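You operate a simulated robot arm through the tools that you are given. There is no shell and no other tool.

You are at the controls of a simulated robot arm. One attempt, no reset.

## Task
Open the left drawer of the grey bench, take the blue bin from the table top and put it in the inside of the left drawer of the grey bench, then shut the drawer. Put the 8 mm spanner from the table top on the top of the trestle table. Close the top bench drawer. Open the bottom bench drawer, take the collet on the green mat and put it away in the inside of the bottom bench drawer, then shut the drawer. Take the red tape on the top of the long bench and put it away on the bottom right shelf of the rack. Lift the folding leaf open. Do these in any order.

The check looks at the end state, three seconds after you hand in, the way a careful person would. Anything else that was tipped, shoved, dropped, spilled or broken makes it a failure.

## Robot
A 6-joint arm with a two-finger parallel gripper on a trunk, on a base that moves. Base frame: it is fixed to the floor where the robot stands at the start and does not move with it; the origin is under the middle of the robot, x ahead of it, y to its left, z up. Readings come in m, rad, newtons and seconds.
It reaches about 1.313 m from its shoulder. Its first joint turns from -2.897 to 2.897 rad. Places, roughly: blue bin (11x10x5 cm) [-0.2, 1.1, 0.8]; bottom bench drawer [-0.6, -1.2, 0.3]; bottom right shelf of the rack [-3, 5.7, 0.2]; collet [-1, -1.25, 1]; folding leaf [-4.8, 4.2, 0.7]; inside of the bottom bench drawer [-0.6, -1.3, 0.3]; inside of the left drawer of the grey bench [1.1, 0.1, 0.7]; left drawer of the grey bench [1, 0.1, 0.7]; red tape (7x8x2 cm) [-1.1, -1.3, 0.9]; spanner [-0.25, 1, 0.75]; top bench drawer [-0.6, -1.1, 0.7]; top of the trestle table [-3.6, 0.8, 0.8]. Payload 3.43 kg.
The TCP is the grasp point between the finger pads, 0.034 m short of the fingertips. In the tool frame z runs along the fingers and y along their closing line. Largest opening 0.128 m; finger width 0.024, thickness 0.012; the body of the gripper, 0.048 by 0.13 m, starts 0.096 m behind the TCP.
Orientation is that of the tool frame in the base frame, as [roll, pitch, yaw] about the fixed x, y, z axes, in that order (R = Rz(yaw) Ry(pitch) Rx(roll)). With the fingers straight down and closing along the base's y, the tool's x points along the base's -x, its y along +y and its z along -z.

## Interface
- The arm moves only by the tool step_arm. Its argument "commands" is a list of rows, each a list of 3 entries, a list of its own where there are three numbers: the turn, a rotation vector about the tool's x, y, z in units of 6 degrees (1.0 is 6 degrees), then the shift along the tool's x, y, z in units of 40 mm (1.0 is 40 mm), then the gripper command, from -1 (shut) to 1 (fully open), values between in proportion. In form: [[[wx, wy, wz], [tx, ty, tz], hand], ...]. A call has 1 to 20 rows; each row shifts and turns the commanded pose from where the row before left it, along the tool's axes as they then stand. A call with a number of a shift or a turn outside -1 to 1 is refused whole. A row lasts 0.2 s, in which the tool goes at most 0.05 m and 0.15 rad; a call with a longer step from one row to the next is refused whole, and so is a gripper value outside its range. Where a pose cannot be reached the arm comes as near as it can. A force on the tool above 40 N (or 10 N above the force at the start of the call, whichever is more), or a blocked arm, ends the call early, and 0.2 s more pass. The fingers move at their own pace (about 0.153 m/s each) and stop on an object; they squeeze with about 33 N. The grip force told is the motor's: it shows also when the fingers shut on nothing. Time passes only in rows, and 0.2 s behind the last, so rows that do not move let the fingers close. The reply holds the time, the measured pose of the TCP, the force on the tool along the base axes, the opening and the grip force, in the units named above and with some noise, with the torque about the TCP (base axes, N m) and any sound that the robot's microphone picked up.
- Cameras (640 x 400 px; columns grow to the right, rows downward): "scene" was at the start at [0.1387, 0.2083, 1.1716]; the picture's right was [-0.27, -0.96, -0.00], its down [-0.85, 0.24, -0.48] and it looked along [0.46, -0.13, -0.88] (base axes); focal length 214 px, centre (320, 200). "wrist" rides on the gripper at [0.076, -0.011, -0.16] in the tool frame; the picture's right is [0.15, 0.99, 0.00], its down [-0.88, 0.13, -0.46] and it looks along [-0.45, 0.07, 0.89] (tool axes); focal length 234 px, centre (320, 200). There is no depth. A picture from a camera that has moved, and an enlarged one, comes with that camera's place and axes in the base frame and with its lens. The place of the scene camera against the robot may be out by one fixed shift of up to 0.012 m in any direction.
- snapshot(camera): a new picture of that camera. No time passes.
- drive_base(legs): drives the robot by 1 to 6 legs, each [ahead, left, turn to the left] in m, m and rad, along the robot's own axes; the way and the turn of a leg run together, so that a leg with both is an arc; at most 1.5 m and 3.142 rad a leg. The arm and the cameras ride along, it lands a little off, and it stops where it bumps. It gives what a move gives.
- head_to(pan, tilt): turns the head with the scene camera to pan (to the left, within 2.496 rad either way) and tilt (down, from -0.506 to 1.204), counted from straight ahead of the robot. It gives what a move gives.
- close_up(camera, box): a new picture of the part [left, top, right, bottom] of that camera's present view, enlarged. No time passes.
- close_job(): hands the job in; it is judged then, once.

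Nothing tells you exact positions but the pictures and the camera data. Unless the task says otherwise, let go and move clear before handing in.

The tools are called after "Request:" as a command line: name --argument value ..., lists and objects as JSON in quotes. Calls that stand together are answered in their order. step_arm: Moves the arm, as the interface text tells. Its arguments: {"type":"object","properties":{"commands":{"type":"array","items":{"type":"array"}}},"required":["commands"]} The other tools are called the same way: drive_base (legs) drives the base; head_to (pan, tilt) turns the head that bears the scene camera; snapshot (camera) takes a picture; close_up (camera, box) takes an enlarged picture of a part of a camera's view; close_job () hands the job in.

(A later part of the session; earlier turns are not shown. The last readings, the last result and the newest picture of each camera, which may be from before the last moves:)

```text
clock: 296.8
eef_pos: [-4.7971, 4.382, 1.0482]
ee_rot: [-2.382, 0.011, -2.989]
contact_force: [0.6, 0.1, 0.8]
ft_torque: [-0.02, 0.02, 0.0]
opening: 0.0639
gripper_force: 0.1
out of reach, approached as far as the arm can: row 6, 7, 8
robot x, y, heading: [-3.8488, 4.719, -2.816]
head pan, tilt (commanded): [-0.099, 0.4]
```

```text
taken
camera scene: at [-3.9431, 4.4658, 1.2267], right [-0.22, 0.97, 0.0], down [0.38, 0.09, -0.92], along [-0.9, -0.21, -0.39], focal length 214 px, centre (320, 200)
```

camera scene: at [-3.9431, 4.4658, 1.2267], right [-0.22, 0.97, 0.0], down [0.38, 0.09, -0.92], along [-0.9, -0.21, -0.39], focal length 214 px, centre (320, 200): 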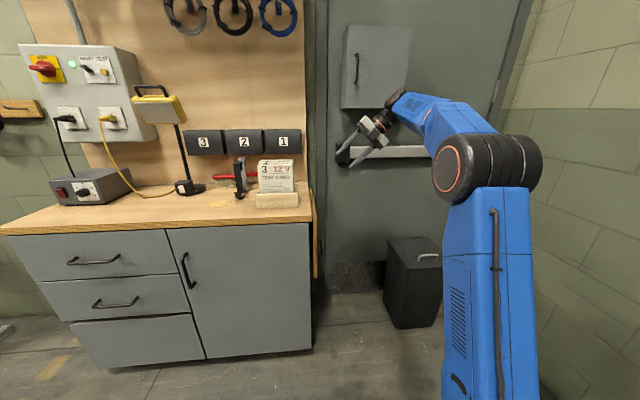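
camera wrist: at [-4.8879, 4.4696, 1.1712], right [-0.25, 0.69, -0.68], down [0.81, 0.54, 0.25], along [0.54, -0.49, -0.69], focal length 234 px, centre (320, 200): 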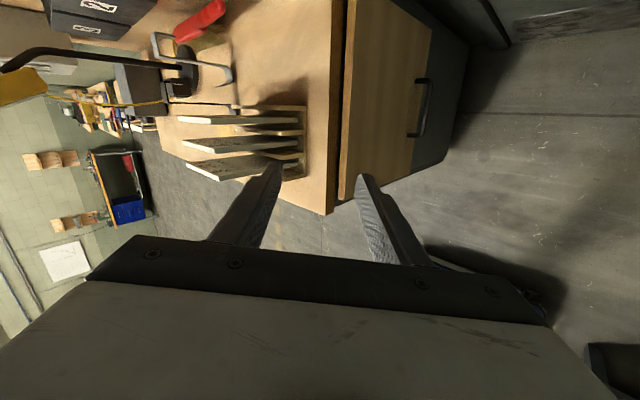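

The wrist camera now sees the leaf's handle clearly. I'll lower to a pre-grasp point in front of it.

Request:
step_arm --commands '[[[0, 0, 0], [0.142, 0.642, 0.72], -0.3], [[0, 0, 0], [0.142, 0.642, 0.72], -0.3], [[0, 0, 0], [0.142, 0.642, 0.72], -0.3], [[0, 0, 0], [0.142, 0.642, 0.72], -0.3], [[0, 0, 0], [0.142, 0.642, 0.72], -0.3], [[0, 0, 0], [0.142, 0.642, 0.72], -0.3], [[0, 0, 0], [0.142, 0.642, 0.72], -0.3], [[0, 0, 0], [0.142, 0.642, 0.72], -0.3]]'

Request:
snapshot --camera "wrist"

Request:
snapshot --camera "scene"

```text
clock: 298.6
eef_pos: [-4.9041, 4.2435, 0.8925]
ee_rot: [-2.389, 0.012, -2.99]
contact_force: [-0.8, 0.3, 1.7]
ft_torque: [0.07, 0.01, -0.04]
opening: 0.0449
gripper_force: 0.0
out of reach, approached as far as the arm can: row 1, 2, 3, 4, 5, 6, 7, 8
robot x, y, heading: [-3.8448, 4.7148, -2.815]
head pan, tilt (commanded): [-0.099, 0.4]
```

```text
taken
camera wrist: at [-4.9968, 4.3314, 1.016], right [-0.24, 0.69, -0.68], down [0.81, 0.53, 0.25], along [0.54, -0.49, -0.69], focal length 234 px, centre (320, 200)
```

wrist: 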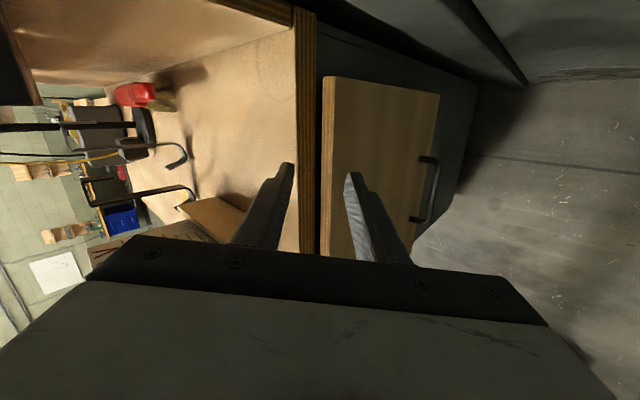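

```text
taken
camera scene: at [-3.943, 4.4659, 1.2267], right [-0.22, 0.97, 0.0], down [0.38, 0.09, -0.92], along [-0.9, -0.21, -0.39], focal length 214 px, centre (320, 200)
```

scene: 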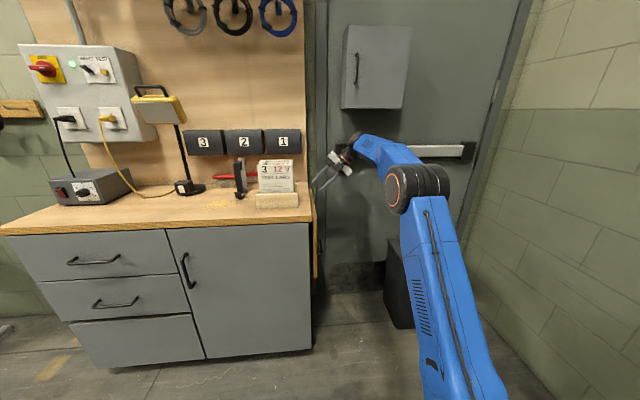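

The arm is against its last joint's limit in this roll. I'll back out along the tool axis, stand the tool vertical, and turn it half a turn the other way so it can tilt toward the leaf from the free side of that joint.

Request:
step_arm --commands '[[[0, 0, 0], [0, 0, -1], -0.3], [[0, 0, 0], [0, 0, -1], -0.3], [[0, 0, 0], [0, 0, -1], -0.3], [[0, 0, 0], [-0.5, 0, -0.8], -0.3], [[-0.9, 0, 0], [0, 0, 0], -0.3], [[-0.9, 0, 0], [0, 0, 0], -0.3], [[-0.9, 0, 0], [0, 0, 0], -0.3], [[-0.9, 0, 0], [0, 0, 0], -0.3], [[-0.9, 0, 0], [0, 0, 0], -0.3], [[-0.9, 0, 0], [0, 0, 0], -0.3], [[-0.9, 0, 0], [0, 0, 0], -0.3], [[-0.9, 0, 0], [0, 0, 0], -0.3]]'

Request:
snapshot --camera "scene"

```text
clock: 301.2
eef_pos: [-4.8921, 4.3561, 0.9916]
ee_rot: [-3.132, -0.002, -2.981]
contact_force: [-0.3, 0.2, -0.6]
ft_torque: [-0.05, -0.01, -0.03]
opening: 0.0447
gripper_force: 0.1
out of reach, approached as far as the arm can: row 10, 11, 12
robot x, y, heading: [-3.8397, 4.7177, -2.815]
head pan, tilt (commanded): [-0.099, 0.4]
```

```text
taken
camera scene: at [-3.9435, 4.466, 1.2267], right [-0.22, 0.97, 0.0], down [0.38, 0.09, -0.92], along [-0.9, -0.21, -0.39], focal length 214 px, centre (320, 200)
```

scene: 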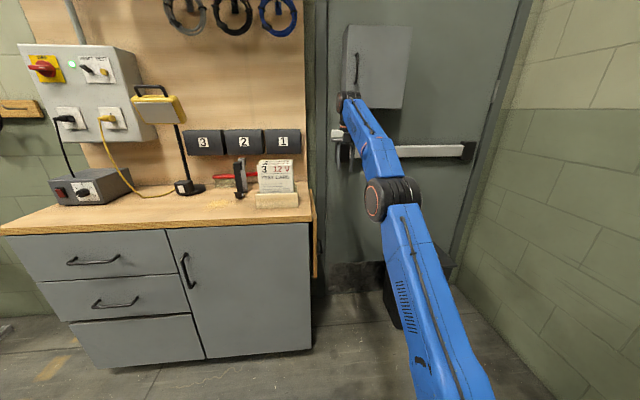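

Request:
step_arm --commands '[[[0, 0, 0], [-0.95, 0, 0], -0.3], [[0, 0, 0], [-0.95, 0, 0], -0.3], [[0, 0, 0], [-0.95, 0, 0], -0.3], [[0, 0, 0], [-0.95, 0, 0], -0.3], [[0, 0, 1], [0, 0, 0], -0.3], [[0, 0, 1], [0, 0, 0], -0.3], [[0, 0, 1], [0, 0, 0], -0.3], [[0, 0, 1], [0, 0, 0], -0.3], [[0, 0, 1], [0, 0, 0], -0.3], [[0, 0, 1], [0, 0, 0], -0.3], [[0, 0, 1], [0, 0, 0], -0.3], [[0, 0, 1], [0, 0, 0], -0.3], [[0, 0, 1], [0, 0, 0], -0.3], [[0, 0, 1], [0, 0, 0], -0.3], [[0, 0, 1], [0, 0, 0], -0.3], [[0, 0, 1], [0, 0, 0], -0.3], [[0, 0, 1], [0, 0, 0], -0.3], [[0, 0, 1], [0, 0, 0], -0.3], [[0, 0, 1], [0, 0, 0], -0.3]]'

Request:
step_arm --commands '[[[0, 0, 1], [0, 0, 0], -0.3], [[0, 0, 1], [0, 0, 0], -0.3], [[0, 0, 1], [0, 0, 0], -0.3], [[0, 0, 1], [0, 0, 0], -0.3], [[0, 0, 1], [0, 0, 0], -0.3], [[0, 0, 1], [0, 0, 0], -0.3], [[0, 0, 1], [0, 0, 0], -0.3], [[0, 0, 1], [0, 0, 0], -0.3], [[0, 0, 1], [0, 0, 0], -0.3], [[0, 0, 1], [0, 0, 0], -0.3], [[0, 0, 1], [0, 0, 0], -0.3], [[0, 0, 1], [0, 0, 0], -0.3], [[0, 0, 1], [0, 0, 0], -0.3]]'

Request:
snapshot --camera "wrist"

```text
clock: 305.2
eef_pos: [-4.7404, 4.3775, 0.9921]
ee_rot: [3.141, 0.008, 1.728]
contact_force: [-0.4, -0.2, 0.4]
ft_torque: [-0.01, 0.0, 0.03]
opening: 0.0449
gripper_force: 0.0
robot x, y, heading: [-3.8399, 4.7121, -2.81]
head pan, tilt (commanded): [-0.099, 0.4]
```

```text
clock: 308.0
eef_pos: [-4.7413, 4.3806, 0.992]
ee_rot: [3.134, 0.001, 0.368]
contact_force: [0.3, 0.4, 0.4]
ft_torque: [0.03, 0.0, -0.01]
opening: 0.0448
gripper_force: 0.1
robot x, y, heading: [-3.845, 4.7109, -2.814]
head pan, tilt (commanded): [-0.099, 0.4]
```

```text
taken
camera wrist: at [-4.6742, 4.4182, 1.1512], right [0.49, -0.87, 0.01], down [-0.78, -0.43, 0.46], along [-0.39, -0.23, -0.89], focal length 234 px, centre (320, 200)
```

wrist: 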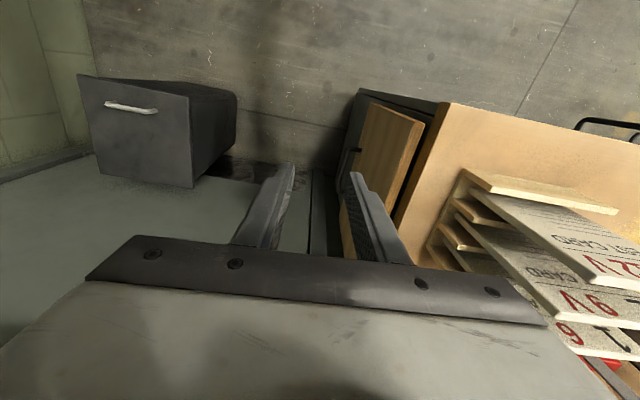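

The roll limit is no longer a problem. Now I'll tilt the gripper toward the leaf.

Request:
step_arm --commands '[[[0, 0, 0.38], [0, -0.5, 0], -0.3], [[-0.94, 0, 0], [0, 0, 0], -0.3], [[-0.94, 0, 0], [0, 0, 0], -0.3], [[-0.94, 0, 0], [0, 0, 0], -0.3], [[-0.94, 0, 0], [0, 0, 0], -0.3], [[-0.94, 0, 0], [0, 0, 0], -0.3], [[-0.94, 0, 0], [0, 0, 0], -0.3], [[-0.94, 0, 0], [0, 0, 0], -0.3], [[-0.94, 0, 0], [0, 0, 0], -0.3]]'

Request:
snapshot --camera "wrist"

Request:
snapshot --camera "scene"

```text
clock: 310.0
eef_pos: [-4.7478, 4.3975, 0.9912]
ee_rot: [2.343, 0.001, 0.328]
contact_force: [0.6, 0.2, 0.2]
ft_torque: [0.04, 0.02, 0.0]
opening: 0.0448
gripper_force: 0.1
robot x, y, heading: [-3.8424, 4.7126, -2.815]
head pan, tilt (commanded): [-0.099, 0.4]
```

```text
taken
camera wrist: at [-4.7151, 4.5366, 1.0949], right [0.36, -0.61, 0.71], down [-0.91, -0.06, 0.41], along [-0.21, -0.79, -0.57], focal length 234 px, centre (320, 200)
```

wrist: 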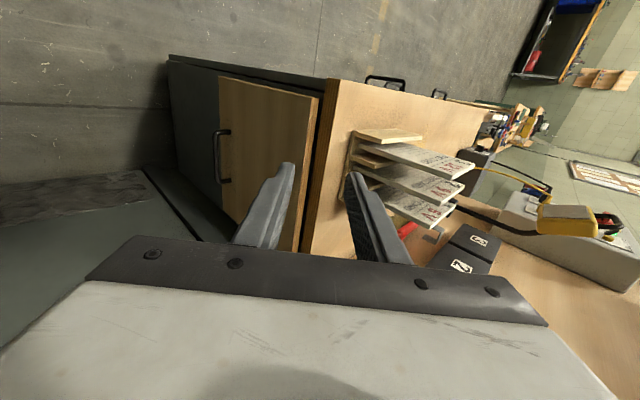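

```text
taken
camera scene: at [-3.943, 4.4658, 1.2267], right [-0.22, 0.97, 0.0], down [0.38, 0.09, -0.92], along [-0.9, -0.21, -0.39], focal length 214 px, centre (320, 200)
```

scene: 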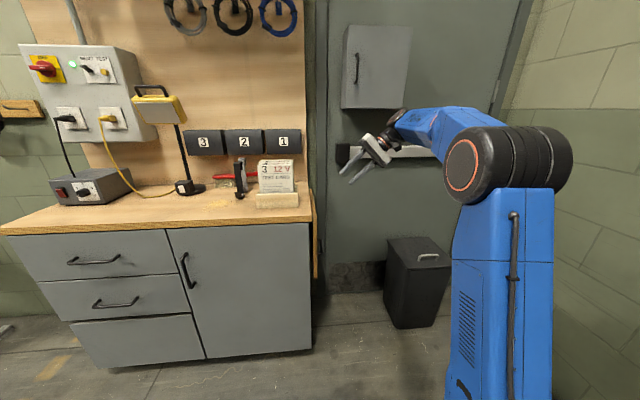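

That orientation works without limits. The handle is near u −3.225, v 5.586, z 0.62. I'll move to the pre-grasp point.

Request:
step_arm --commands '[[[0, 0, 0], [-0.3425, -0.645, 0.583], -0.4], [[0, 0, 0], [-0.3425, -0.645, 0.583], -0.4], [[0, 0, 0], [-0.3425, -0.645, 0.583], -0.4], [[0, 0, 0], [-0.3425, -0.645, 0.583], -0.4], [[0, 0, 0], [-0.3425, -0.645, 0.583], -0.4], [[0, 0, 0], [-0.3425, -0.645, 0.583], -0.4], [[0, 0, 0], [-0.3425, -0.645, 0.583], -0.4]]'

Request:
snapshot --camera "wrist"

Request:
snapshot --camera "scene"

```text
clock: 311.6
eef_pos: [-4.8408, 4.3749, 0.7484]
ee_rot: [2.345, 0.002, 0.329]
contact_force: [-0.4, 0.1, 0.1]
ft_torque: [0.07, 0.03, -0.02]
opening: 0.0384
gripper_force: 0.1
robot x, y, heading: [-3.8477, 4.7155, -2.814]
head pan, tilt (commanded): [-0.099, 0.4]
```

```text
taken
camera wrist: at [-4.8086, 4.5155, 0.8523], right [0.36, -0.61, 0.71], down [-0.91, -0.06, 0.41], along [-0.21, -0.79, -0.57], focal length 234 px, centre (320, 200)
```

wrist: 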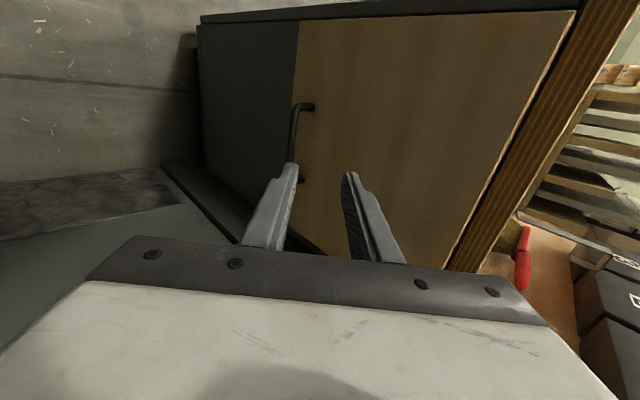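

```text
taken
camera scene: at [-3.9429, 4.4659, 1.2267], right [-0.22, 0.97, 0.0], down [0.38, 0.09, -0.92], along [-0.9, -0.21, -0.39], focal length 214 px, centre (320, 200)
```

scene: 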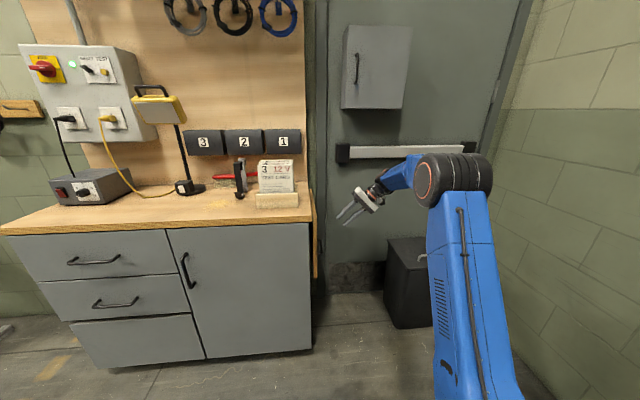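

Request:
step_arm --commands '[[[0, 0, 0], [-0.15, -0.46, 0.4], -0.44], [[0, 0, 0], [-0.15, -0.46, 0.4], -0.44], [[0, 0, 0], [0, 0, 0.8], -0.44], [[0, 0, 0], [0, 0, 0.7], -0.44]]'

Request:
close_up --camera "wrist" --box '[160, 20, 480, 220]'

```text
clock: 312.6
eef_pos: [-4.8403, 4.3354, 0.6581]
ee_rot: [2.346, 0.002, 0.33]
contact_force: [0.2, -0.7, -0.1]
ft_torque: [0.0, 0.03, -0.01]
opening: 0.0357
gripper_force: 0.1
robot x, y, heading: [-3.8411, 4.7146, -2.818]
head pan, tilt (commanded): [-0.099, 0.4]
```

```text
2.00 times, centred on (320, 120) of wrist
camera zoom: at [-4.8086, 4.4742, 0.7629], right [0.36, -0.61, 0.71], down [-0.91, -0.06, 0.41], along [-0.21, -0.79, -0.57], focal length 468 px, centre (320, 360)
```

zoom: 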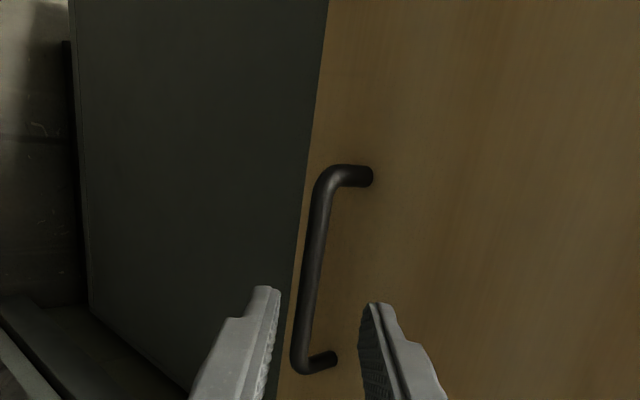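

Request:
step_arm --commands '[[[0, 0, 0], [0, -0.06, 0.6], -0.53], [[0, 0, 0], [0, 0, 0.6], -0.53], [[0, 0, 0], [0, 0, 0.5], -0.53]]'

Request:
close_up --camera "wrist" --box '[160, 20, 480, 220]'

```text
clock: 313.4
eef_pos: [-4.8257, 4.2884, 0.6097]
ee_rot: [2.344, 0.001, 0.331]
contact_force: [-0.4, -0.9, -0.3]
ft_torque: [0.01, 0.02, 0.0]
opening: 0.0299
gripper_force: 0.0
robot x, y, heading: [-3.8443, 4.7132, -2.814]
head pan, tilt (commanded): [-0.099, 0.4]
```

```text
2.00 times, centred on (320, 120) of wrist
camera zoom: at [-4.793, 4.4291, 0.7142], right [0.36, -0.61, 0.71], down [-0.91, -0.06, 0.41], along [-0.21, -0.79, -0.57], focal length 468 px, centre (320, 360)
```

zoom: 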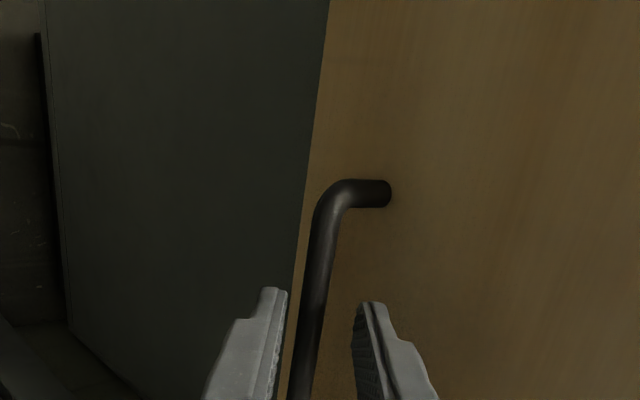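

Request:
step_arm --commands '[[[0, 0, 0], [0, -0.12, 0.25], -0.53], [[0, 0, 0], [0, 0, 0], -1], [[0, 0, 0], [0, 0, 0], -1], [[0, 0, 0], [0, 0, 0], -1]]'

Request:
close_up --camera "wrist" --box '[160, 20, 480, 220]'

```text
clock: 314.4
eef_pos: [-4.824, 4.2852, 0.6005]
ee_rot: [2.343, 0.002, 0.33]
contact_force: [-1.9, -3.3, 11.6]
ft_torque: [-0.13, -0.79, -0.83]
opening: 0.0121
gripper_force: 45.3
robot x, y, heading: [-3.8415, 4.7165, -2.816]
head pan, tilt (commanded): [-0.099, 0.4]
```

```text
2.00 times, centred on (320, 120) of wrist
camera zoom: at [-4.7922, 4.4245, 0.7047], right [0.36, -0.61, 0.71], down [-0.91, -0.06, 0.41], along [-0.21, -0.79, -0.57], focal length 468 px, centre (320, 360)
```

zoom: 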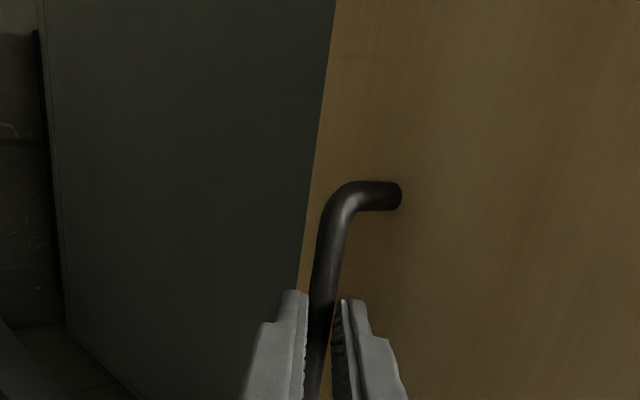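

The handle is gripped. I'll swing it outward along the hinge's arc in small steps, watching the forces.

Request:
step_arm --commands '[[[0.417, 0, 0], [0, -0.3, -0.505], -1], [[0.417, 0, 0], [0, -0.275, -0.52], -1]]'

```text
clock: 315.2
eef_pos: [-4.8387, 4.3247, 0.6156]
ee_rot: [2.429, 0.003, 0.333]
contact_force: [7.7, -4.0, 11.3]
ft_torque: [0.07, -1.54, -0.2]
opening: 0.0118
gripper_force: 45.2
robot x, y, heading: [-3.8454, 4.7141, -2.817]
head pan, tilt (commanded): [-0.099, 0.4]
stopped in row 2: the force on the tool passed its limit at 42 N (the readings are from after the stop); the commanded pose is now the measured one
```

Request:
step_arm --commands '[[[0.425, 0, 0], [0, -0.225, -0.55], -1], [[0.425, 0, 0], [0, -0.2, -0.563], -1], [[0.425, 0, 0], [0, -0.176, -0.573], -1]]'

Request:
snapshot --camera "scene"

```text
clock: 316.0
eef_pos: [-4.8581, 4.3827, 0.6545]
ee_rot: [2.564, 0.001, 0.333]
contact_force: [37.8, -0.1, 9.4]
ft_torque: [0.0, -1.2, -0.54]
opening: 0.012
gripper_force: 44.5
robot x, y, heading: [-3.8463, 4.7142, -2.812]
head pan, tilt (commanded): [-0.099, 0.4]
```

```text
taken
camera scene: at [-3.9412, 4.4657, 1.2268], right [-0.23, 0.97, 0.0], down [0.38, 0.09, -0.92], along [-0.9, -0.21, -0.39], focal length 214 px, centre (320, 200)
```

scene: 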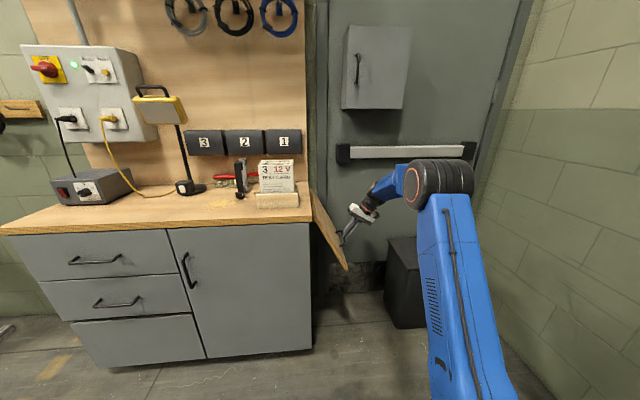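

The leaf is swinging out as planned. I'll relieve the sideways force a little and continue.

Request:
step_arm --commands '[[[0, 0, 0], [0.1, 0, 0], -1], [[0.425, 0, 0], [0.03, -0.155, -0.555], -1], [[0.425, 0, 0], [0.03, -0.127, -0.586], -1]]'

```text
clock: 316.7
eef_pos: [-4.8643, 4.4057, 0.6803]
ee_rot: [2.631, 0.011, 0.332]
contact_force: [-1.3, -3.6, -3.0]
ft_torque: [-0.02, -0.18, -1.15]
opening: 0.012
gripper_force: 45.4
robot x, y, heading: [-3.845, 4.713, -2.813]
head pan, tilt (commanded): [-0.099, 0.4]
stopped in row 3: the force on the tool passed its limit at 52 N (the readings are from after the stop); the commanded pose is now the measured one
```

I refit the hinge arc from the measured points. Continuing in small batches.

Request:
step_arm --commands '[[[0.443, 0, 0], [0, -0.093, -0.57], -1], [[0.443, 0, 0], [0, -0.066, -0.573], -1], [[0.443, 0, 0], [0, -0.043, -0.577], -1]]'

```text
clock: 317.5
eef_pos: [-4.8757, 4.4419, 0.7396]
ee_rot: [2.773, 0.011, 0.331]
contact_force: [6.2, -13.7, 2.2]
ft_torque: [-0.47, 0.26, -1.29]
opening: 0.0119
gripper_force: 45.3
robot x, y, heading: [-3.8446, 4.712, -2.819]
head pan, tilt (commanded): [-0.099, 0.4]
```

Request:
step_arm --commands '[[[0.443, 0, 0], [0, 0.02, -0.578], -1], [[0.443, 0, 0], [0, 0.025, -0.58], -1], [[0.443, 0, 0], [0, 0.045, -0.578], -1]]'

Request:
snapshot --camera "scene"

```text
clock: 318.3
eef_pos: [-4.881, 4.4603, 0.8056]
ee_rot: [2.911, 0.011, 0.333]
contact_force: [10.7, -13.4, -1.6]
ft_torque: [-0.57, 0.48, -1.27]
opening: 0.0119
gripper_force: 44.9
robot x, y, heading: [-3.8432, 4.7137, -2.817]
head pan, tilt (commanded): [-0.099, 0.4]
```

```text
taken
camera scene: at [-3.9432, 4.4647, 1.2266], right [-0.23, 0.97, 0.0], down [0.38, 0.09, -0.92], along [-0.9, -0.21, -0.39], focal length 214 px, centre (320, 200)
```

scene: 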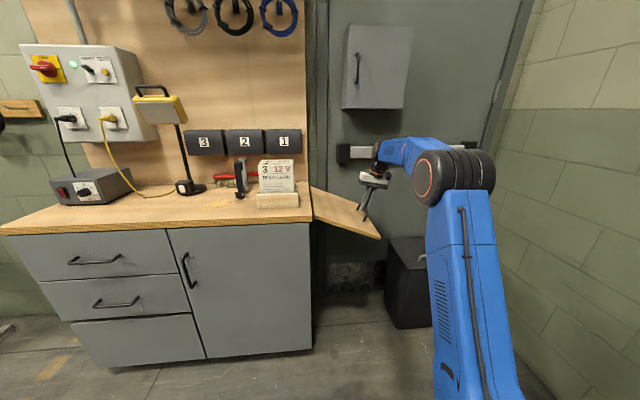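

Request:
step_arm --commands '[[[0.443, 0, 0], [0.02, 0.1, -0.578], -1], [[0.443, 0, 0], [0.01, 0.1, -0.575], -1], [[0.443, 0, 0], [0, 0.12, -0.57], -1]]'

Request:
snapshot --camera "scene"

```text
clock: 319.3
eef_pos: [-4.8827, 4.4613, 0.8756]
ee_rot: [3.05, 0.016, 0.331]
contact_force: [-8.4, -6.0, 0.3]
ft_torque: [-0.06, -0.11, -1.13]
opening: 0.0118
gripper_force: 45.2
robot x, y, heading: [-3.8457, 4.716, -2.81]
head pan, tilt (commanded): [-0.099, 0.4]
stopped in row 3: the force on the tool passed its limit at 41 N (the readings are from after the stop); the commanded pose is now the measured one
```

```text
taken
camera scene: at [-3.9445, 4.4647, 1.2266], right [-0.23, 0.97, 0.0], down [0.38, 0.09, -0.92], along [-0.9, -0.21, -0.39], focal length 214 px, centre (320, 200)
```

scene: 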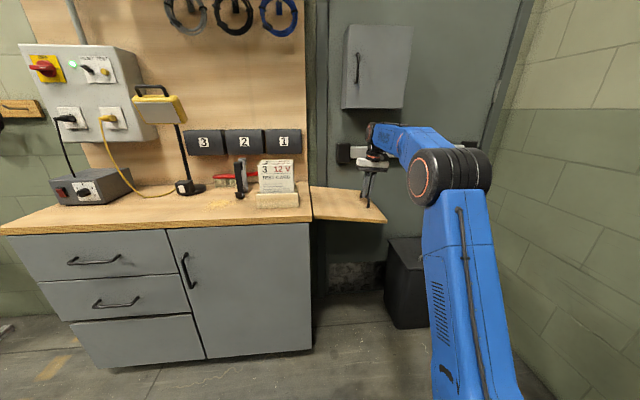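

It's about 80° up. Continuing the last bit.

Request:
step_arm --commands '[[[0.3, 0, 0], [0, 0.08, -0.35], -1], [[0.3, 0, 0], [0, 0.1, -0.35], -1], [[0.2, 0, 0], [0, 0.12, -0.35], -1]]'

Request:
close_up --camera "scene" --box '[240, 130, 440, 255]'

```text
clock: 320.1
eef_pos: [-4.879, 4.4553, 0.9091]
ee_rot: [3.135, 0.002, 0.327]
contact_force: [-8.8, -1.3, -13.2]
ft_torque: [-0.31, 1.26, -0.79]
opening: 0.012
gripper_force: 45.7
robot x, y, heading: [-3.8424, 4.7146, -2.819]
head pan, tilt (commanded): [-0.099, 0.4]
stopped in row 3: the force on the tool passed its limit at 49 N (the readings are from after the stop); the commanded pose is now the measured one
```

```text
3.20 times, centred on (340, 192) of scene
camera zoom: at [-3.9451, 4.465, 1.2266], right [-0.23, 0.97, 0.0], down [0.38, 0.09, -0.92], along [-0.9, -0.21, -0.39], focal length 686 px, centre (256, 224)
```

zoom: 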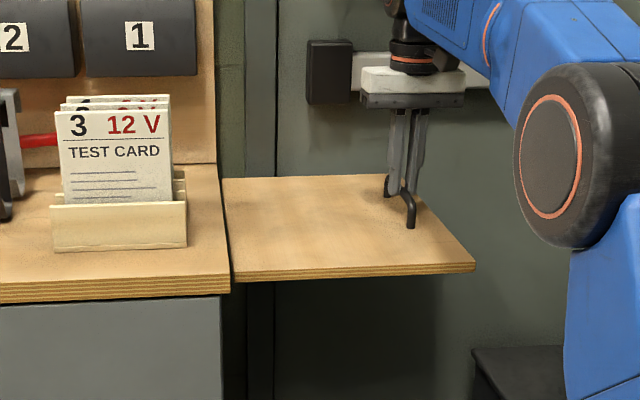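

The leaf now looks level with the cabinet top and seems to be at its stop. Before letting go, I'll test whether it holds itself by easing down a few millimetres and reading the force.

Request:
step_arm --commands '[[[0, 0, 0], [0, 0, 0.05], -1], [[0, 0, 0], [0, 0, 0.05], -1]]'

Request:
step_arm --commands '[[[0, 0, 0], [0, 0, 0.06], -1], [[0, 0, 0], [0, 0, 0.06], -1]]'

```text
clock: 320.8
eef_pos: [-4.88, 4.4561, 0.9073]
ee_rot: [3.134, 0.003, 0.33]
contact_force: [-32.9, -2.9, -0.8]
ft_torque: [-0.3, 1.63, -0.77]
opening: 0.0117
gripper_force: 44.9
robot x, y, heading: [-3.847, 4.7154, -2.817]
head pan, tilt (commanded): [-0.099, 0.4]
```

```text
clock: 321.5
eef_pos: [-4.8806, 4.4569, 0.9019]
ee_rot: [3.135, 0.008, 0.326]
contact_force: [-9.3, -0.8, 3.7]
ft_torque: [-0.26, 0.67, -0.76]
opening: 0.0114
gripper_force: 45.1
robot x, y, heading: [-3.8436, 4.7144, -2.814]
head pan, tilt (commanded): [-0.099, 0.4]
stopped in row 2: the force on the tool passed its limit at 43 N (the readings are from after the stop); the commanded pose is now the measured one
```

Request:
step_arm --commands '[[[0, 0, 0], [-0.03, 0, -0.1], -1], [[0, 0, 0], [0, 0.02, -0.1], -1], [[0, 0, 0], [0, 0.02, -0.08], -1]]'

Request:
close_up --camera "scene" --box '[240, 130, 440, 255]'

```text
clock: 322.3
eef_pos: [-4.8795, 4.4555, 0.9096]
ee_rot: [3.135, -0.003, 0.326]
contact_force: [-3.2, -0.1, -6.2]
ft_torque: [-0.04, 0.27, -0.71]
opening: 0.0116
gripper_force: 44.6
robot x, y, heading: [-3.8474, 4.7125, -2.812]
head pan, tilt (commanded): [-0.099, 0.4]
stopped in row 3: the force on the tool passed its limit at 43 N (the readings are from after the stop); the commanded pose is now the measured one
```

```text
3.20 times, centred on (340, 192) of scene
camera zoom: at [-3.9445, 4.4653, 1.2266], right [-0.23, 0.97, 0.0], down [0.38, 0.09, -0.92], along [-0.9, -0.21, -0.39], focal length 686 px, centre (256, 224)
```

zoom: 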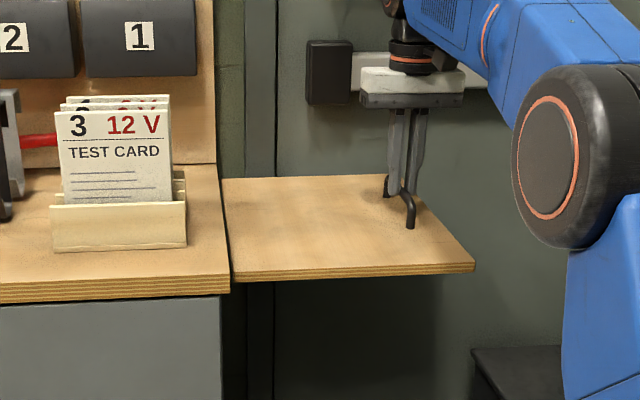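

There's a firm stop at this height, and no weight was felt on the way up, so the hinge should hold. I'll open the fingers a little and watch.

Request:
step_arm --commands '[[[0, 0, 0], [0, 0, 0], -0.6], [[0, 0, 0], [0, 0, 0], -0.6], [[0, 0, 0], [0, 0, 0], -0.6]]'

Request:
close_up --camera "scene" --box '[240, 130, 440, 255]'

```text
clock: 323.1
eef_pos: [-4.8797, 4.4544, 0.9094]
ee_rot: [3.135, -0.004, 0.327]
contact_force: [0.1, -0.5, -0.4]
ft_torque: [0.02, 0.01, 0.03]
opening: 0.0254
gripper_force: 0.1
robot x, y, heading: [-3.8456, 4.7143, -2.815]
head pan, tilt (commanded): [-0.099, 0.4]
```

```text
3.20 times, centred on (340, 192) of scene
camera zoom: at [-3.9441, 4.4653, 1.2267], right [-0.23, 0.97, 0.0], down [0.38, 0.09, -0.92], along [-0.9, -0.21, -0.39], focal length 686 px, centre (256, 224)
```

zoom: 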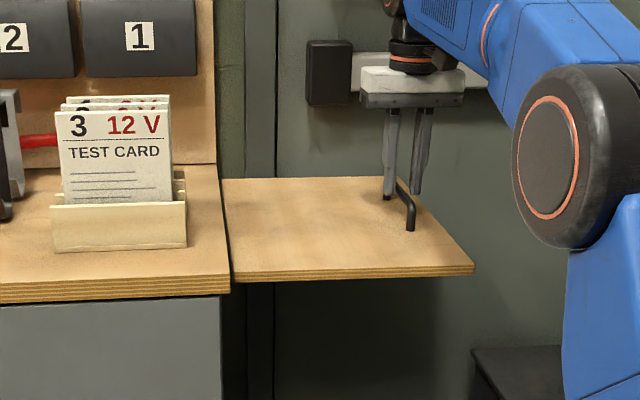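

The leaf stays up. I'll lift the gripper straight off and check that it isn't drifting.

Request:
step_arm --commands '[[[0, 0, 0], [0, 0, -0.5], -0.6], [[0, 0, 0], [0, 0, -0.9], -0.6], [[0, 0, 0], [0, 0, -0.9], -0.6], [[0, 0, 0], [0, 0, -0.9], -0.6], [[0, 0, 0], [0.9, 0, 0], -0.6], [[0, 0, 0], [0.9, 0, 0], -0.6], [[0, 0, 0], [0.9, 0, 0], -0.6], [[0, 0, 0], [0, 0, 0], -0.6], [[0, 0, 0], [0, 0, 0], -0.6]]'

Request:
close_up --camera "scene" --box '[240, 130, 440, 255]'

Request:
snapshot --camera "wrist"

```text
clock: 325.1
eef_pos: [-4.7787, 4.4899, 1.0388]
ee_rot: [3.136, -0.004, 0.327]
contact_force: [0.9, -0.5, 0.0]
ft_torque: [-0.02, 0.01, 0.02]
opening: 0.0256
gripper_force: 0.1
robot x, y, heading: [-3.8426, 4.7147, -2.813]
head pan, tilt (commanded): [-0.099, 0.4]
```

```text
3.20 times, centred on (340, 192) of scene
camera zoom: at [-3.9442, 4.4653, 1.2267], right [-0.23, 0.97, 0.0], down [0.38, 0.09, -0.92], along [-0.9, -0.21, -0.39], focal length 686 px, centre (256, 224)
```

zoom: 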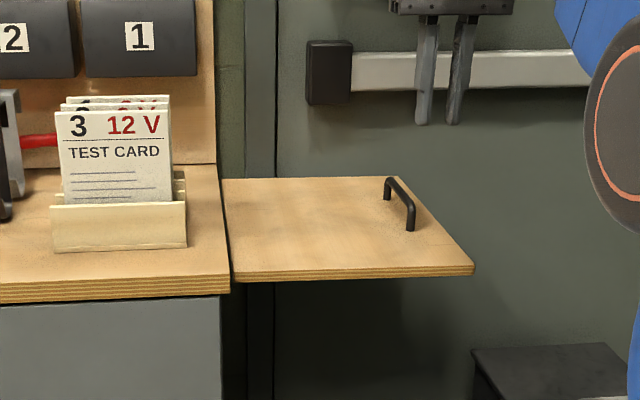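

```text
taken
camera wrist: at [-4.7116, 4.5255, 1.1989], right [0.46, -0.89, 0.01], down [-0.79, -0.4, 0.45], along [-0.4, -0.21, -0.89], focal length 234 px, centre (320, 200)
```

wrist: 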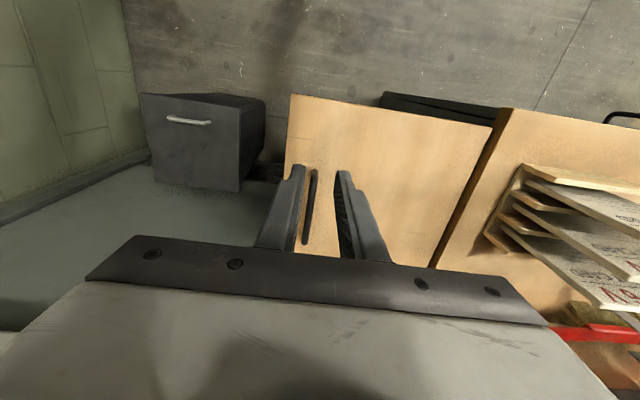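

The leaf stays open and level with the top. Last item: the 8 mm spanner. I'll tuck the arm in, back out past the rack, and head back across the room.

Request:
step_arm --commands '[[[0, 0, 0], [1, 0, -0.1], 0], [[0, 0, 0], [1, 0, -0.1], 0], [[0, 0, 0], [1, 0, -0.1], 0], [[0, 0, 0], [1, 0, -0.1], 0], [[0, 0, 0], [1, 0, -0.1], 0]]'

Request:
drive_base --legs '[[-0.9, 0, 0], [0, 1.2, 0], [0, 0, 1.563]]'

Request:
head_to --pan 0.0 --tilt 0.35

Request:
snapshot --camera "scene"

```text
clock: 326.3
eef_pos: [-4.5894, 4.5556, 1.0578]
ee_rot: [3.135, -0.005, 0.329]
contact_force: [-0.6, -1.4, 0.3]
ft_torque: [0.02, -0.08, -0.04]
opening: 0.0643
gripper_force: 0.0
robot x, y, heading: [-3.8444, 4.7151, -2.815]
head pan, tilt (commanded): [-0.099, 0.4]
```

```text
clock: 340.6
eef_pos: [-2.4027, 3.1432, 1.0587]
ee_rot: [3.134, -0.004, 1.923]
contact_force: [-0.6, -0.3, 0.4]
ft_torque: [0.02, -0.01, 0.0]
opening: 0.0639
gripper_force: 0.0
robot x, y, heading: [-2.5783, 3.8787, -1.217]
head pan, tilt (commanded): [-0.099, 0.4]
```

```text
clock: 341.2
eef_pos: [-2.4042, 3.1418, 1.0577]
ee_rot: [3.134, -0.002, 1.924]
contact_force: [-0.2, 0.4, -0.6]
ft_torque: [0.01, 0.0, -0.04]
opening: 0.0637
gripper_force: 0.0
robot x, y, heading: [-2.5807, 3.8825, -1.217]
head pan, tilt (commanded): [0.0, 0.351]
```

```text
taken
camera scene: at [-2.3186, 3.8025, 1.2312], right [-0.94, -0.34, 0.0], down [-0.12, 0.32, -0.94], along [0.32, -0.88, -0.34], focal length 214 px, centre (320, 200)
```

scene: 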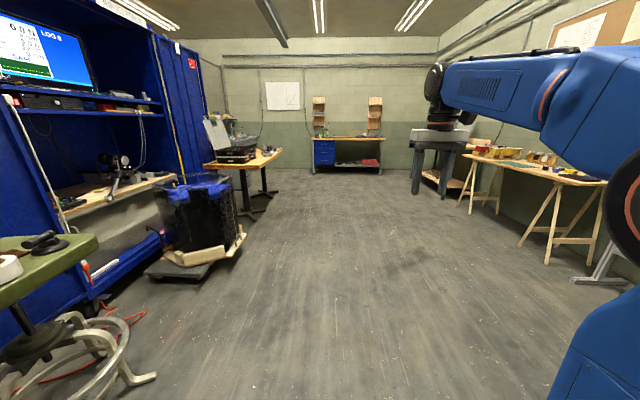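

Request:
drive_base --legs '[[1.4, 0, -0.02], [1.4, 0, 0], [0.6, 0, 0]]'

Request:
snapshot --camera "scene"

```text
clock: 357.8
eef_pos: [-1.4075, -0.0985, 1.0582]
ee_rot: [3.134, -0.003, 1.874]
contact_force: [0.0, 0.6, 0.5]
ft_torque: [0.01, 0.0, 0.01]
opening: 0.0643
gripper_force: 0.1
robot x, y, heading: [-1.5515, 0.6489, -1.268]
head pan, tilt (commanded): [0.0, 0.351]
```

```text
taken
camera scene: at [-1.2906, 0.5559, 1.2312], right [-0.95, -0.3, 0.0], down [-0.1, 0.33, -0.94], along [0.28, -0.9, -0.34], focal length 214 px, centre (320, 200)
```

scene: 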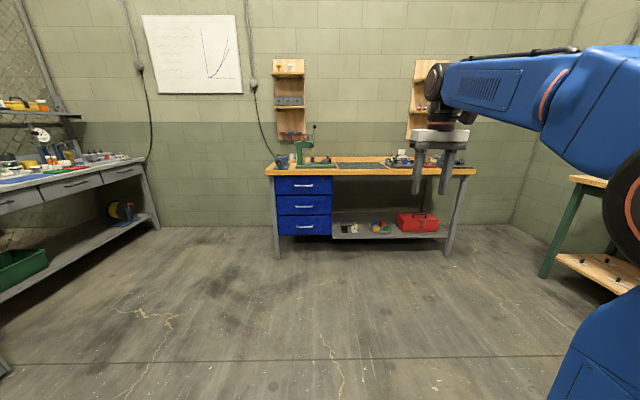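

The blue drawers are shut. I'll turn around here, where there's room, then back up and slide right to the same stance I used for the bin.

Request:
drive_base --legs '[[0, 0, 1.56], [0, 0, 1.56], [-1.05, 0, 0], [0, -1.33, 0]]'

Request:
head_to --pan 0.0 --tilt 0.6

Request:
snapshot --camera "scene"

Request:
snapshot --camera "wrist"

```text
clock: 377.1
eef_pos: [-0.123, 0.8206, 1.0594]
ee_rot: [3.134, -0.004, -1.244]
contact_force: [-0.6, -0.3, -0.5]
ft_torque: [0.0, 0.0, 0.04]
opening: 0.0641
gripper_force: 0.0
robot x, y, heading: [0.0328, 0.0764, 1.893]
head pan, tilt (commanded): [0.0, 0.351]
```

```text
clock: 377.9
eef_pos: [-0.1228, 0.8211, 1.0581]
ee_rot: [3.134, -0.004, -1.245]
contact_force: [-0.6, -0.2, 0.3]
ft_torque: [0.01, -0.04, -0.01]
opening: 0.0637
gripper_force: 0.1
robot x, y, heading: [0.0348, 0.0771, 1.895]
head pan, tilt (commanded): [0.0, 0.6]
```

```text
taken
camera scene: at [-0.2309, 0.1717, 1.2085], right [0.95, 0.32, 0.0], down [0.18, -0.53, -0.83], along [-0.26, 0.78, -0.56], focal length 214 px, centre (320, 200)
```

scene: 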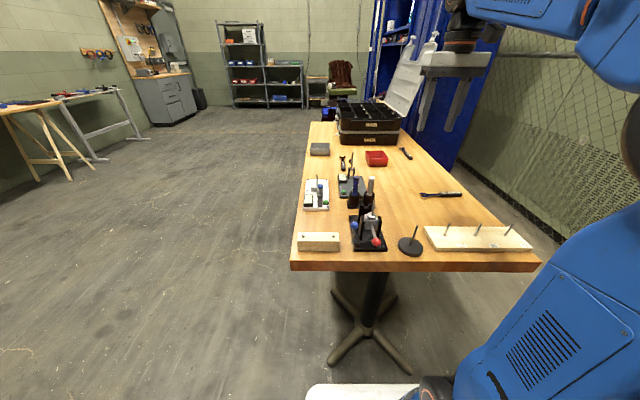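

```text
taken
camera wrist: at [-0.0872, 0.7534, 1.2188], right [-0.89, -0.46, 0.01], down [-0.4, 0.79, 0.45], along [-0.21, 0.4, -0.89], focal length 234 px, centre (320, 200)
```

wrist: 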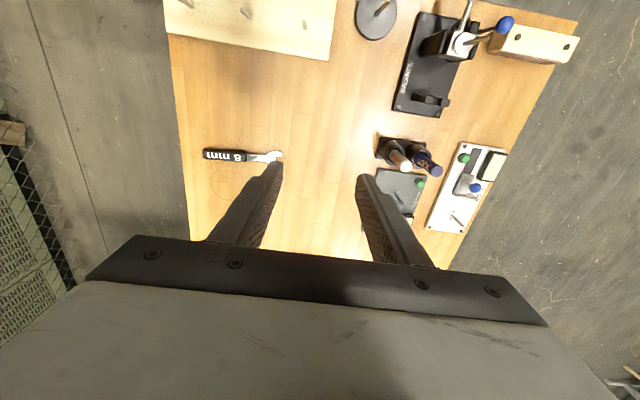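

The 8 mm spanner is in view, with its label readable. I'll turn the gripper across its handle, move above it and come partway down.

Request:
step_arm --commands '[[[0, 0, -0.98], [0, 0, 0], 0], [[0, 0, -0.98], [0, 0, 0], 0], [[0, 0, -0.98], [0, 0, 0], 0], [[0, 0, -0.98], [0, 0, 0], 0], [[0, 0, -0.98], [0, 0, 0], 0], [[0, 0, -0.98], [0, 0, 0], 0], [[0, 0, -0.98], [0, 0, 0], 0], [[0, 0, -0.98], [0, 0, 0], 0], [[0, 0, -0.98], [0, 0, 0], 0], [[0, 0, -0.98], [0, 0, 0], 0], [[0, 0, -0.98], [0, 0, 0], 0], [[0, 0, -0.98], [0, 0, 0], 0], [[0, 0, -0.98], [0, 0, 0], 0], [[0, 0, -0.98], [0, 0, 0], 0], [[0, 0, -0.98], [0, 0, 0], 0], [[0, 0, -0.98], [0, 0, 0], 0]]'

Request:
step_arm --commands '[[[0, 0, 0], [0.87, -0.354, 0], 0], [[0, 0, 0], [0.87, -0.354, 0], 0], [[0, 0, 0], [0.87, -0.354, 0], 0], [[0, 0, 0], [0.87, -0.354, 0], 0], [[0, 0, 0], [0.87, -0.354, 0], 0], [[0, 0, 0], [0, 0, 0.9], 0], [[0, 0, 0], [0, 0, 0.9], 0], [[0, 0, 0], [0, 0, 0.9], 0], [[0, 0, 0], [0, 0, 0.9], 0]]'

Request:
snapshot --camera "wrist"

```text
clock: 381.3
eef_pos: [-0.1231, 0.8213, 1.0593]
ee_rot: [3.139, 0.007, 0.399]
contact_force: [-0.7, 0.0, 0.2]
ft_torque: [0.01, -0.02, 0.01]
opening: 0.0637
gripper_force: 0.0
robot x, y, heading: [0.0352, 0.0747, 1.899]
head pan, tilt (commanded): [0.0, 0.6]
```

```text
clock: 383.3
eef_pos: [0.007, 0.9538, 0.9165]
ee_rot: [3.141, 0.006, 0.397]
contact_force: [-0.5, 0.4, 1.2]
ft_torque: [0.04, -0.01, 0.0]
opening: 0.0641
gripper_force: 0.1
robot x, y, heading: [0.0299, 0.0755, 1.898]
head pan, tilt (commanded): [0.0, 0.6]
```

```text
taken
camera wrist: at [0.0742, 0.994, 1.0756], right [0.52, -0.85, 0.0], down [-0.76, -0.46, 0.46], along [-0.39, -0.24, -0.89], focal length 234 px, centre (320, 200)
```

wrist: 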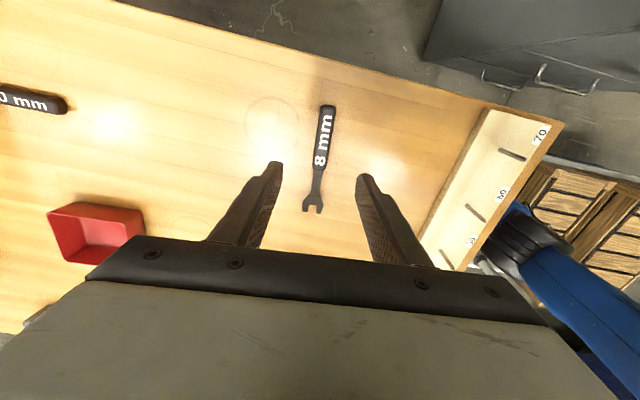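

The handle lies right under the gripper. I'll descend in steps.

Request:
step_arm --commands '[[[0, 0, 0], [0, 0, 0.9], 0], [[0, 0, 0], [0.0, 0, 0.9], 0], [[0, 0, 0], [0, 0, 0.7], 0], [[0, 0, 0], [0, 0, 0.3], -0.2]]'

Request:
snapshot --camera "wrist"

```text
clock: 384.3
eef_pos: [0.0075, 0.9532, 0.8002]
ee_rot: [-3.141, 0.005, 0.397]
contact_force: [0.5, -0.4, -0.1]
ft_torque: [-0.02, -0.01, 0.0]
opening: 0.0513
gripper_force: 0.1
robot x, y, heading: [0.0341, 0.0757, 1.896]
head pan, tilt (commanded): [0.0, 0.6]
```

```text
taken
camera wrist: at [0.0746, 0.994, 0.961], right [0.52, -0.85, 0.0], down [-0.76, -0.46, 0.46], along [-0.39, -0.24, -0.89], focal length 234 px, centre (320, 200)
```

wrist: 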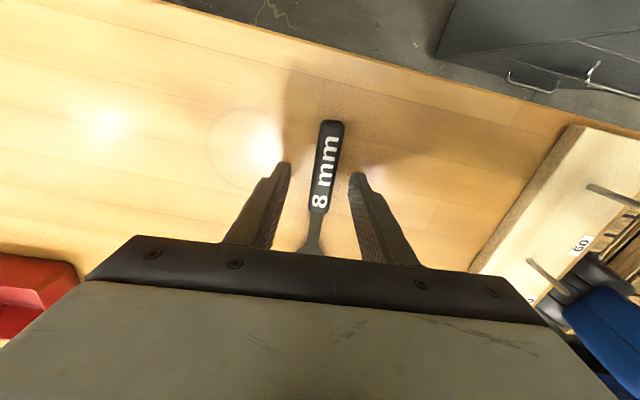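

Request:
step_arm --commands '[[[0, 0, 0], [0, 0, 0.2], -0.2], [[0, 0, 0], [0, 0, 0.15], -0.2], [[0, 0, 0], [0, 0, 0], -1], [[0, 0, 0], [0, 0, 0], -1], [[0, 0, 0], [0, 0, 0], -1]]'

Request:
snapshot --camera "wrist"

```text
clock: 384.9
eef_pos: [0.0077, 0.9539, 0.7953]
ee_rot: [-3.135, 0.003, 0.399]
contact_force: [2.7, -5.7, 11.3]
ft_torque: [-0.31, -0.32, -0.07]
opening: 0.0194
gripper_force: 30.0
robot x, y, heading: [0.0378, 0.0769, 1.895]
head pan, tilt (commanded): [0.0, 0.6]
stopped in row 3: the force on the tool passed its limit at 53 N (the readings are from after the stop); the commanded pose is now the measured one
```

```text
taken
camera wrist: at [0.0747, 0.9931, 0.9539], right [0.52, -0.85, -0.01], down [-0.76, -0.46, 0.46], along [-0.39, -0.23, -0.89], focal length 234 px, centre (320, 200)
```

wrist: 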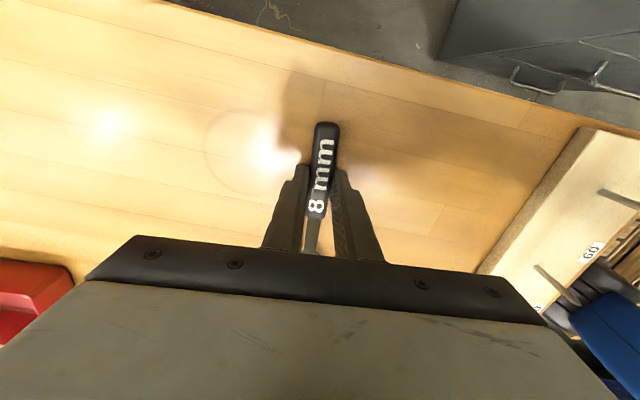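

The fingertips reached the table top, which sits a little higher than I assumed, and the fingers have closed on the handle. I'll firm the grip and lift.

Request:
step_arm --commands '[[[0, 0, 0], [0, 0, -0.05], -1], [[0, 0, 0], [0, 0, -0.05], -1], [[0, 0, 0], [0, 0, -0.3], -1], [[0, 0, 0], [0, 0, -0.8], -1], [[0, 0, 0], [0, 0, -0.9], -1]]'

Request:
snapshot --camera "wrist"

Request:
close_up --camera "scene" --box '[280, 100, 560, 275]'

```text
clock: 386.1
eef_pos: [0.0089, 0.955, 0.8766]
ee_rot: [-3.14, 0.003, 0.397]
contact_force: [0.6, 0.3, -1.4]
ft_torque: [-0.03, 0.02, 0.0]
opening: 0.0188
gripper_force: 33.2
robot x, y, heading: [0.0328, 0.0766, 1.898]
head pan, tilt (commanded): [0.0, 0.6]
```

```text
taken
camera wrist: at [0.0755, 0.9948, 1.0356], right [0.52, -0.85, 0.0], down [-0.76, -0.46, 0.46], along [-0.39, -0.24, -0.89], focal length 234 px, centre (320, 200)
```

wrist: 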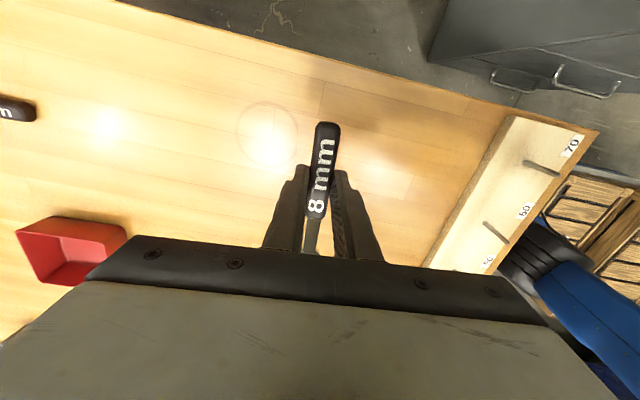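

```text
2.29 times, centred on (420, 188) of scene
camera zoom: at [-0.2309, 0.1719, 1.2084], right [0.95, 0.32, 0.0], down [0.18, -0.54, -0.82], along [-0.26, 0.78, -0.57], focal length 490 px, centre (91, 229)
```

zoom: 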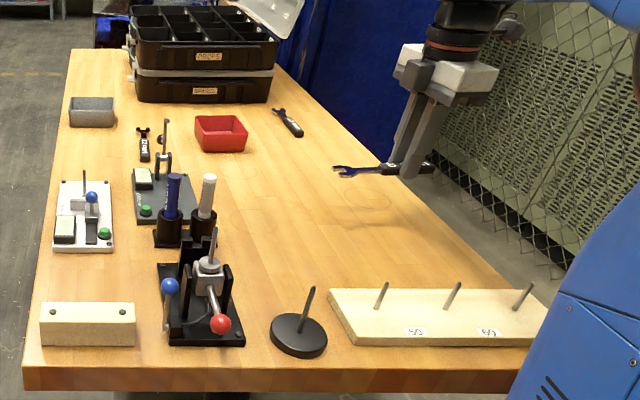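

The spanner is held level and nothing else moved. I'll raise it and drive over to the trestle table.

Request:
step_arm --commands '[[[0, 0, 0], [0, 0, -0.9], -1], [[0, 0, 0], [0, 0, -0.9], -1], [[0, 0, 0], [0, 0, -0.9], -1], [[0, 0, 0], [0, 0, -0.9], -1], [[0, 0, 0], [0, 0, -0.9], -1]]'

Request:
drive_base --legs '[[0, 1.33, 0], [1.05, 0, 0], [0, 0, 1.56]]'

Request:
head_to --pan 0.1 --tilt 0.35

Request:
snapshot --camera "scene"

Request:
close_up --camera "scene" --box '[160, 100, 560, 260]'

```text
clock: 387.3
eef_pos: [0.0082, 0.9539, 1.0563]
ee_rot: [-3.138, 0.004, 0.398]
contact_force: [-0.3, -0.2, -0.3]
ft_torque: [0.01, -0.04, -0.02]
opening: 0.0187
gripper_force: 33.0
robot x, y, heading: [0.0372, 0.0772, 1.896]
head pan, tilt (commanded): [0.0, 0.6]
```

```text
clock: 402.8
eef_pos: [-2.456, 0.5795, 1.0572]
ee_rot: [-3.137, 0.003, 1.988]
contact_force: [0.2, -0.3, -1.4]
ft_torque: [0.02, -0.02, -0.02]
opening: 0.019
gripper_force: 33.3
robot x, y, heading: [-1.5803, 0.6255, -2.8]
head pan, tilt (commanded): [0.0, 0.6]
```

```text
clock: 403.6
eef_pos: [-2.4564, 0.5792, 1.0572]
ee_rot: [-3.138, 0.005, 1.987]
contact_force: [0.0, 0.6, -1.0]
ft_torque: [-0.02, -0.01, -0.01]
opening: 0.0189
gripper_force: 33.3
robot x, y, heading: [-1.5792, 0.6268, -2.801]
head pan, tilt (commanded): [0.099, 0.351]
```

```text
taken
camera scene: at [-1.6687, 0.3566, 1.2312], right [-0.43, 0.9, 0.0], down [0.31, 0.15, -0.94], along [-0.85, -0.4, -0.34], focal length 214 px, centre (320, 200)
```

scene: 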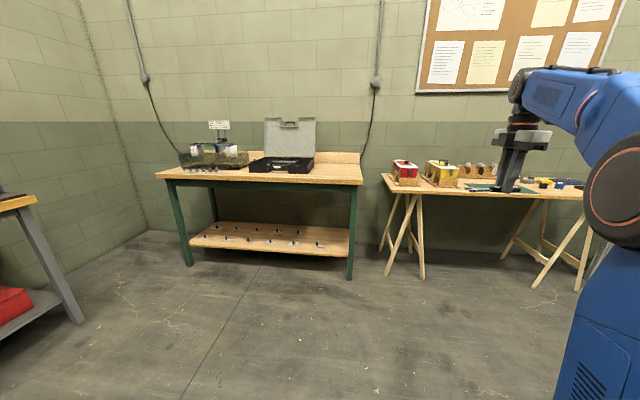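

```text
1.60 times, centred on (360, 180) of scene
camera zoom: at [-1.6687, 0.3566, 1.2312], right [-0.43, 0.9, 0.0], down [0.31, 0.15, -0.94], along [-0.85, -0.4, -0.34], focal length 343 px, centre (256, 232)
```

zoom: 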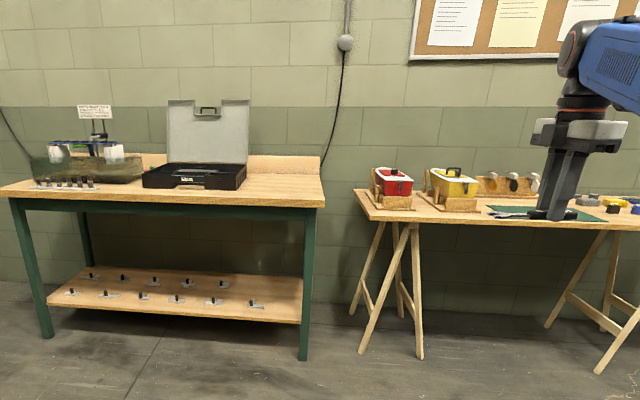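

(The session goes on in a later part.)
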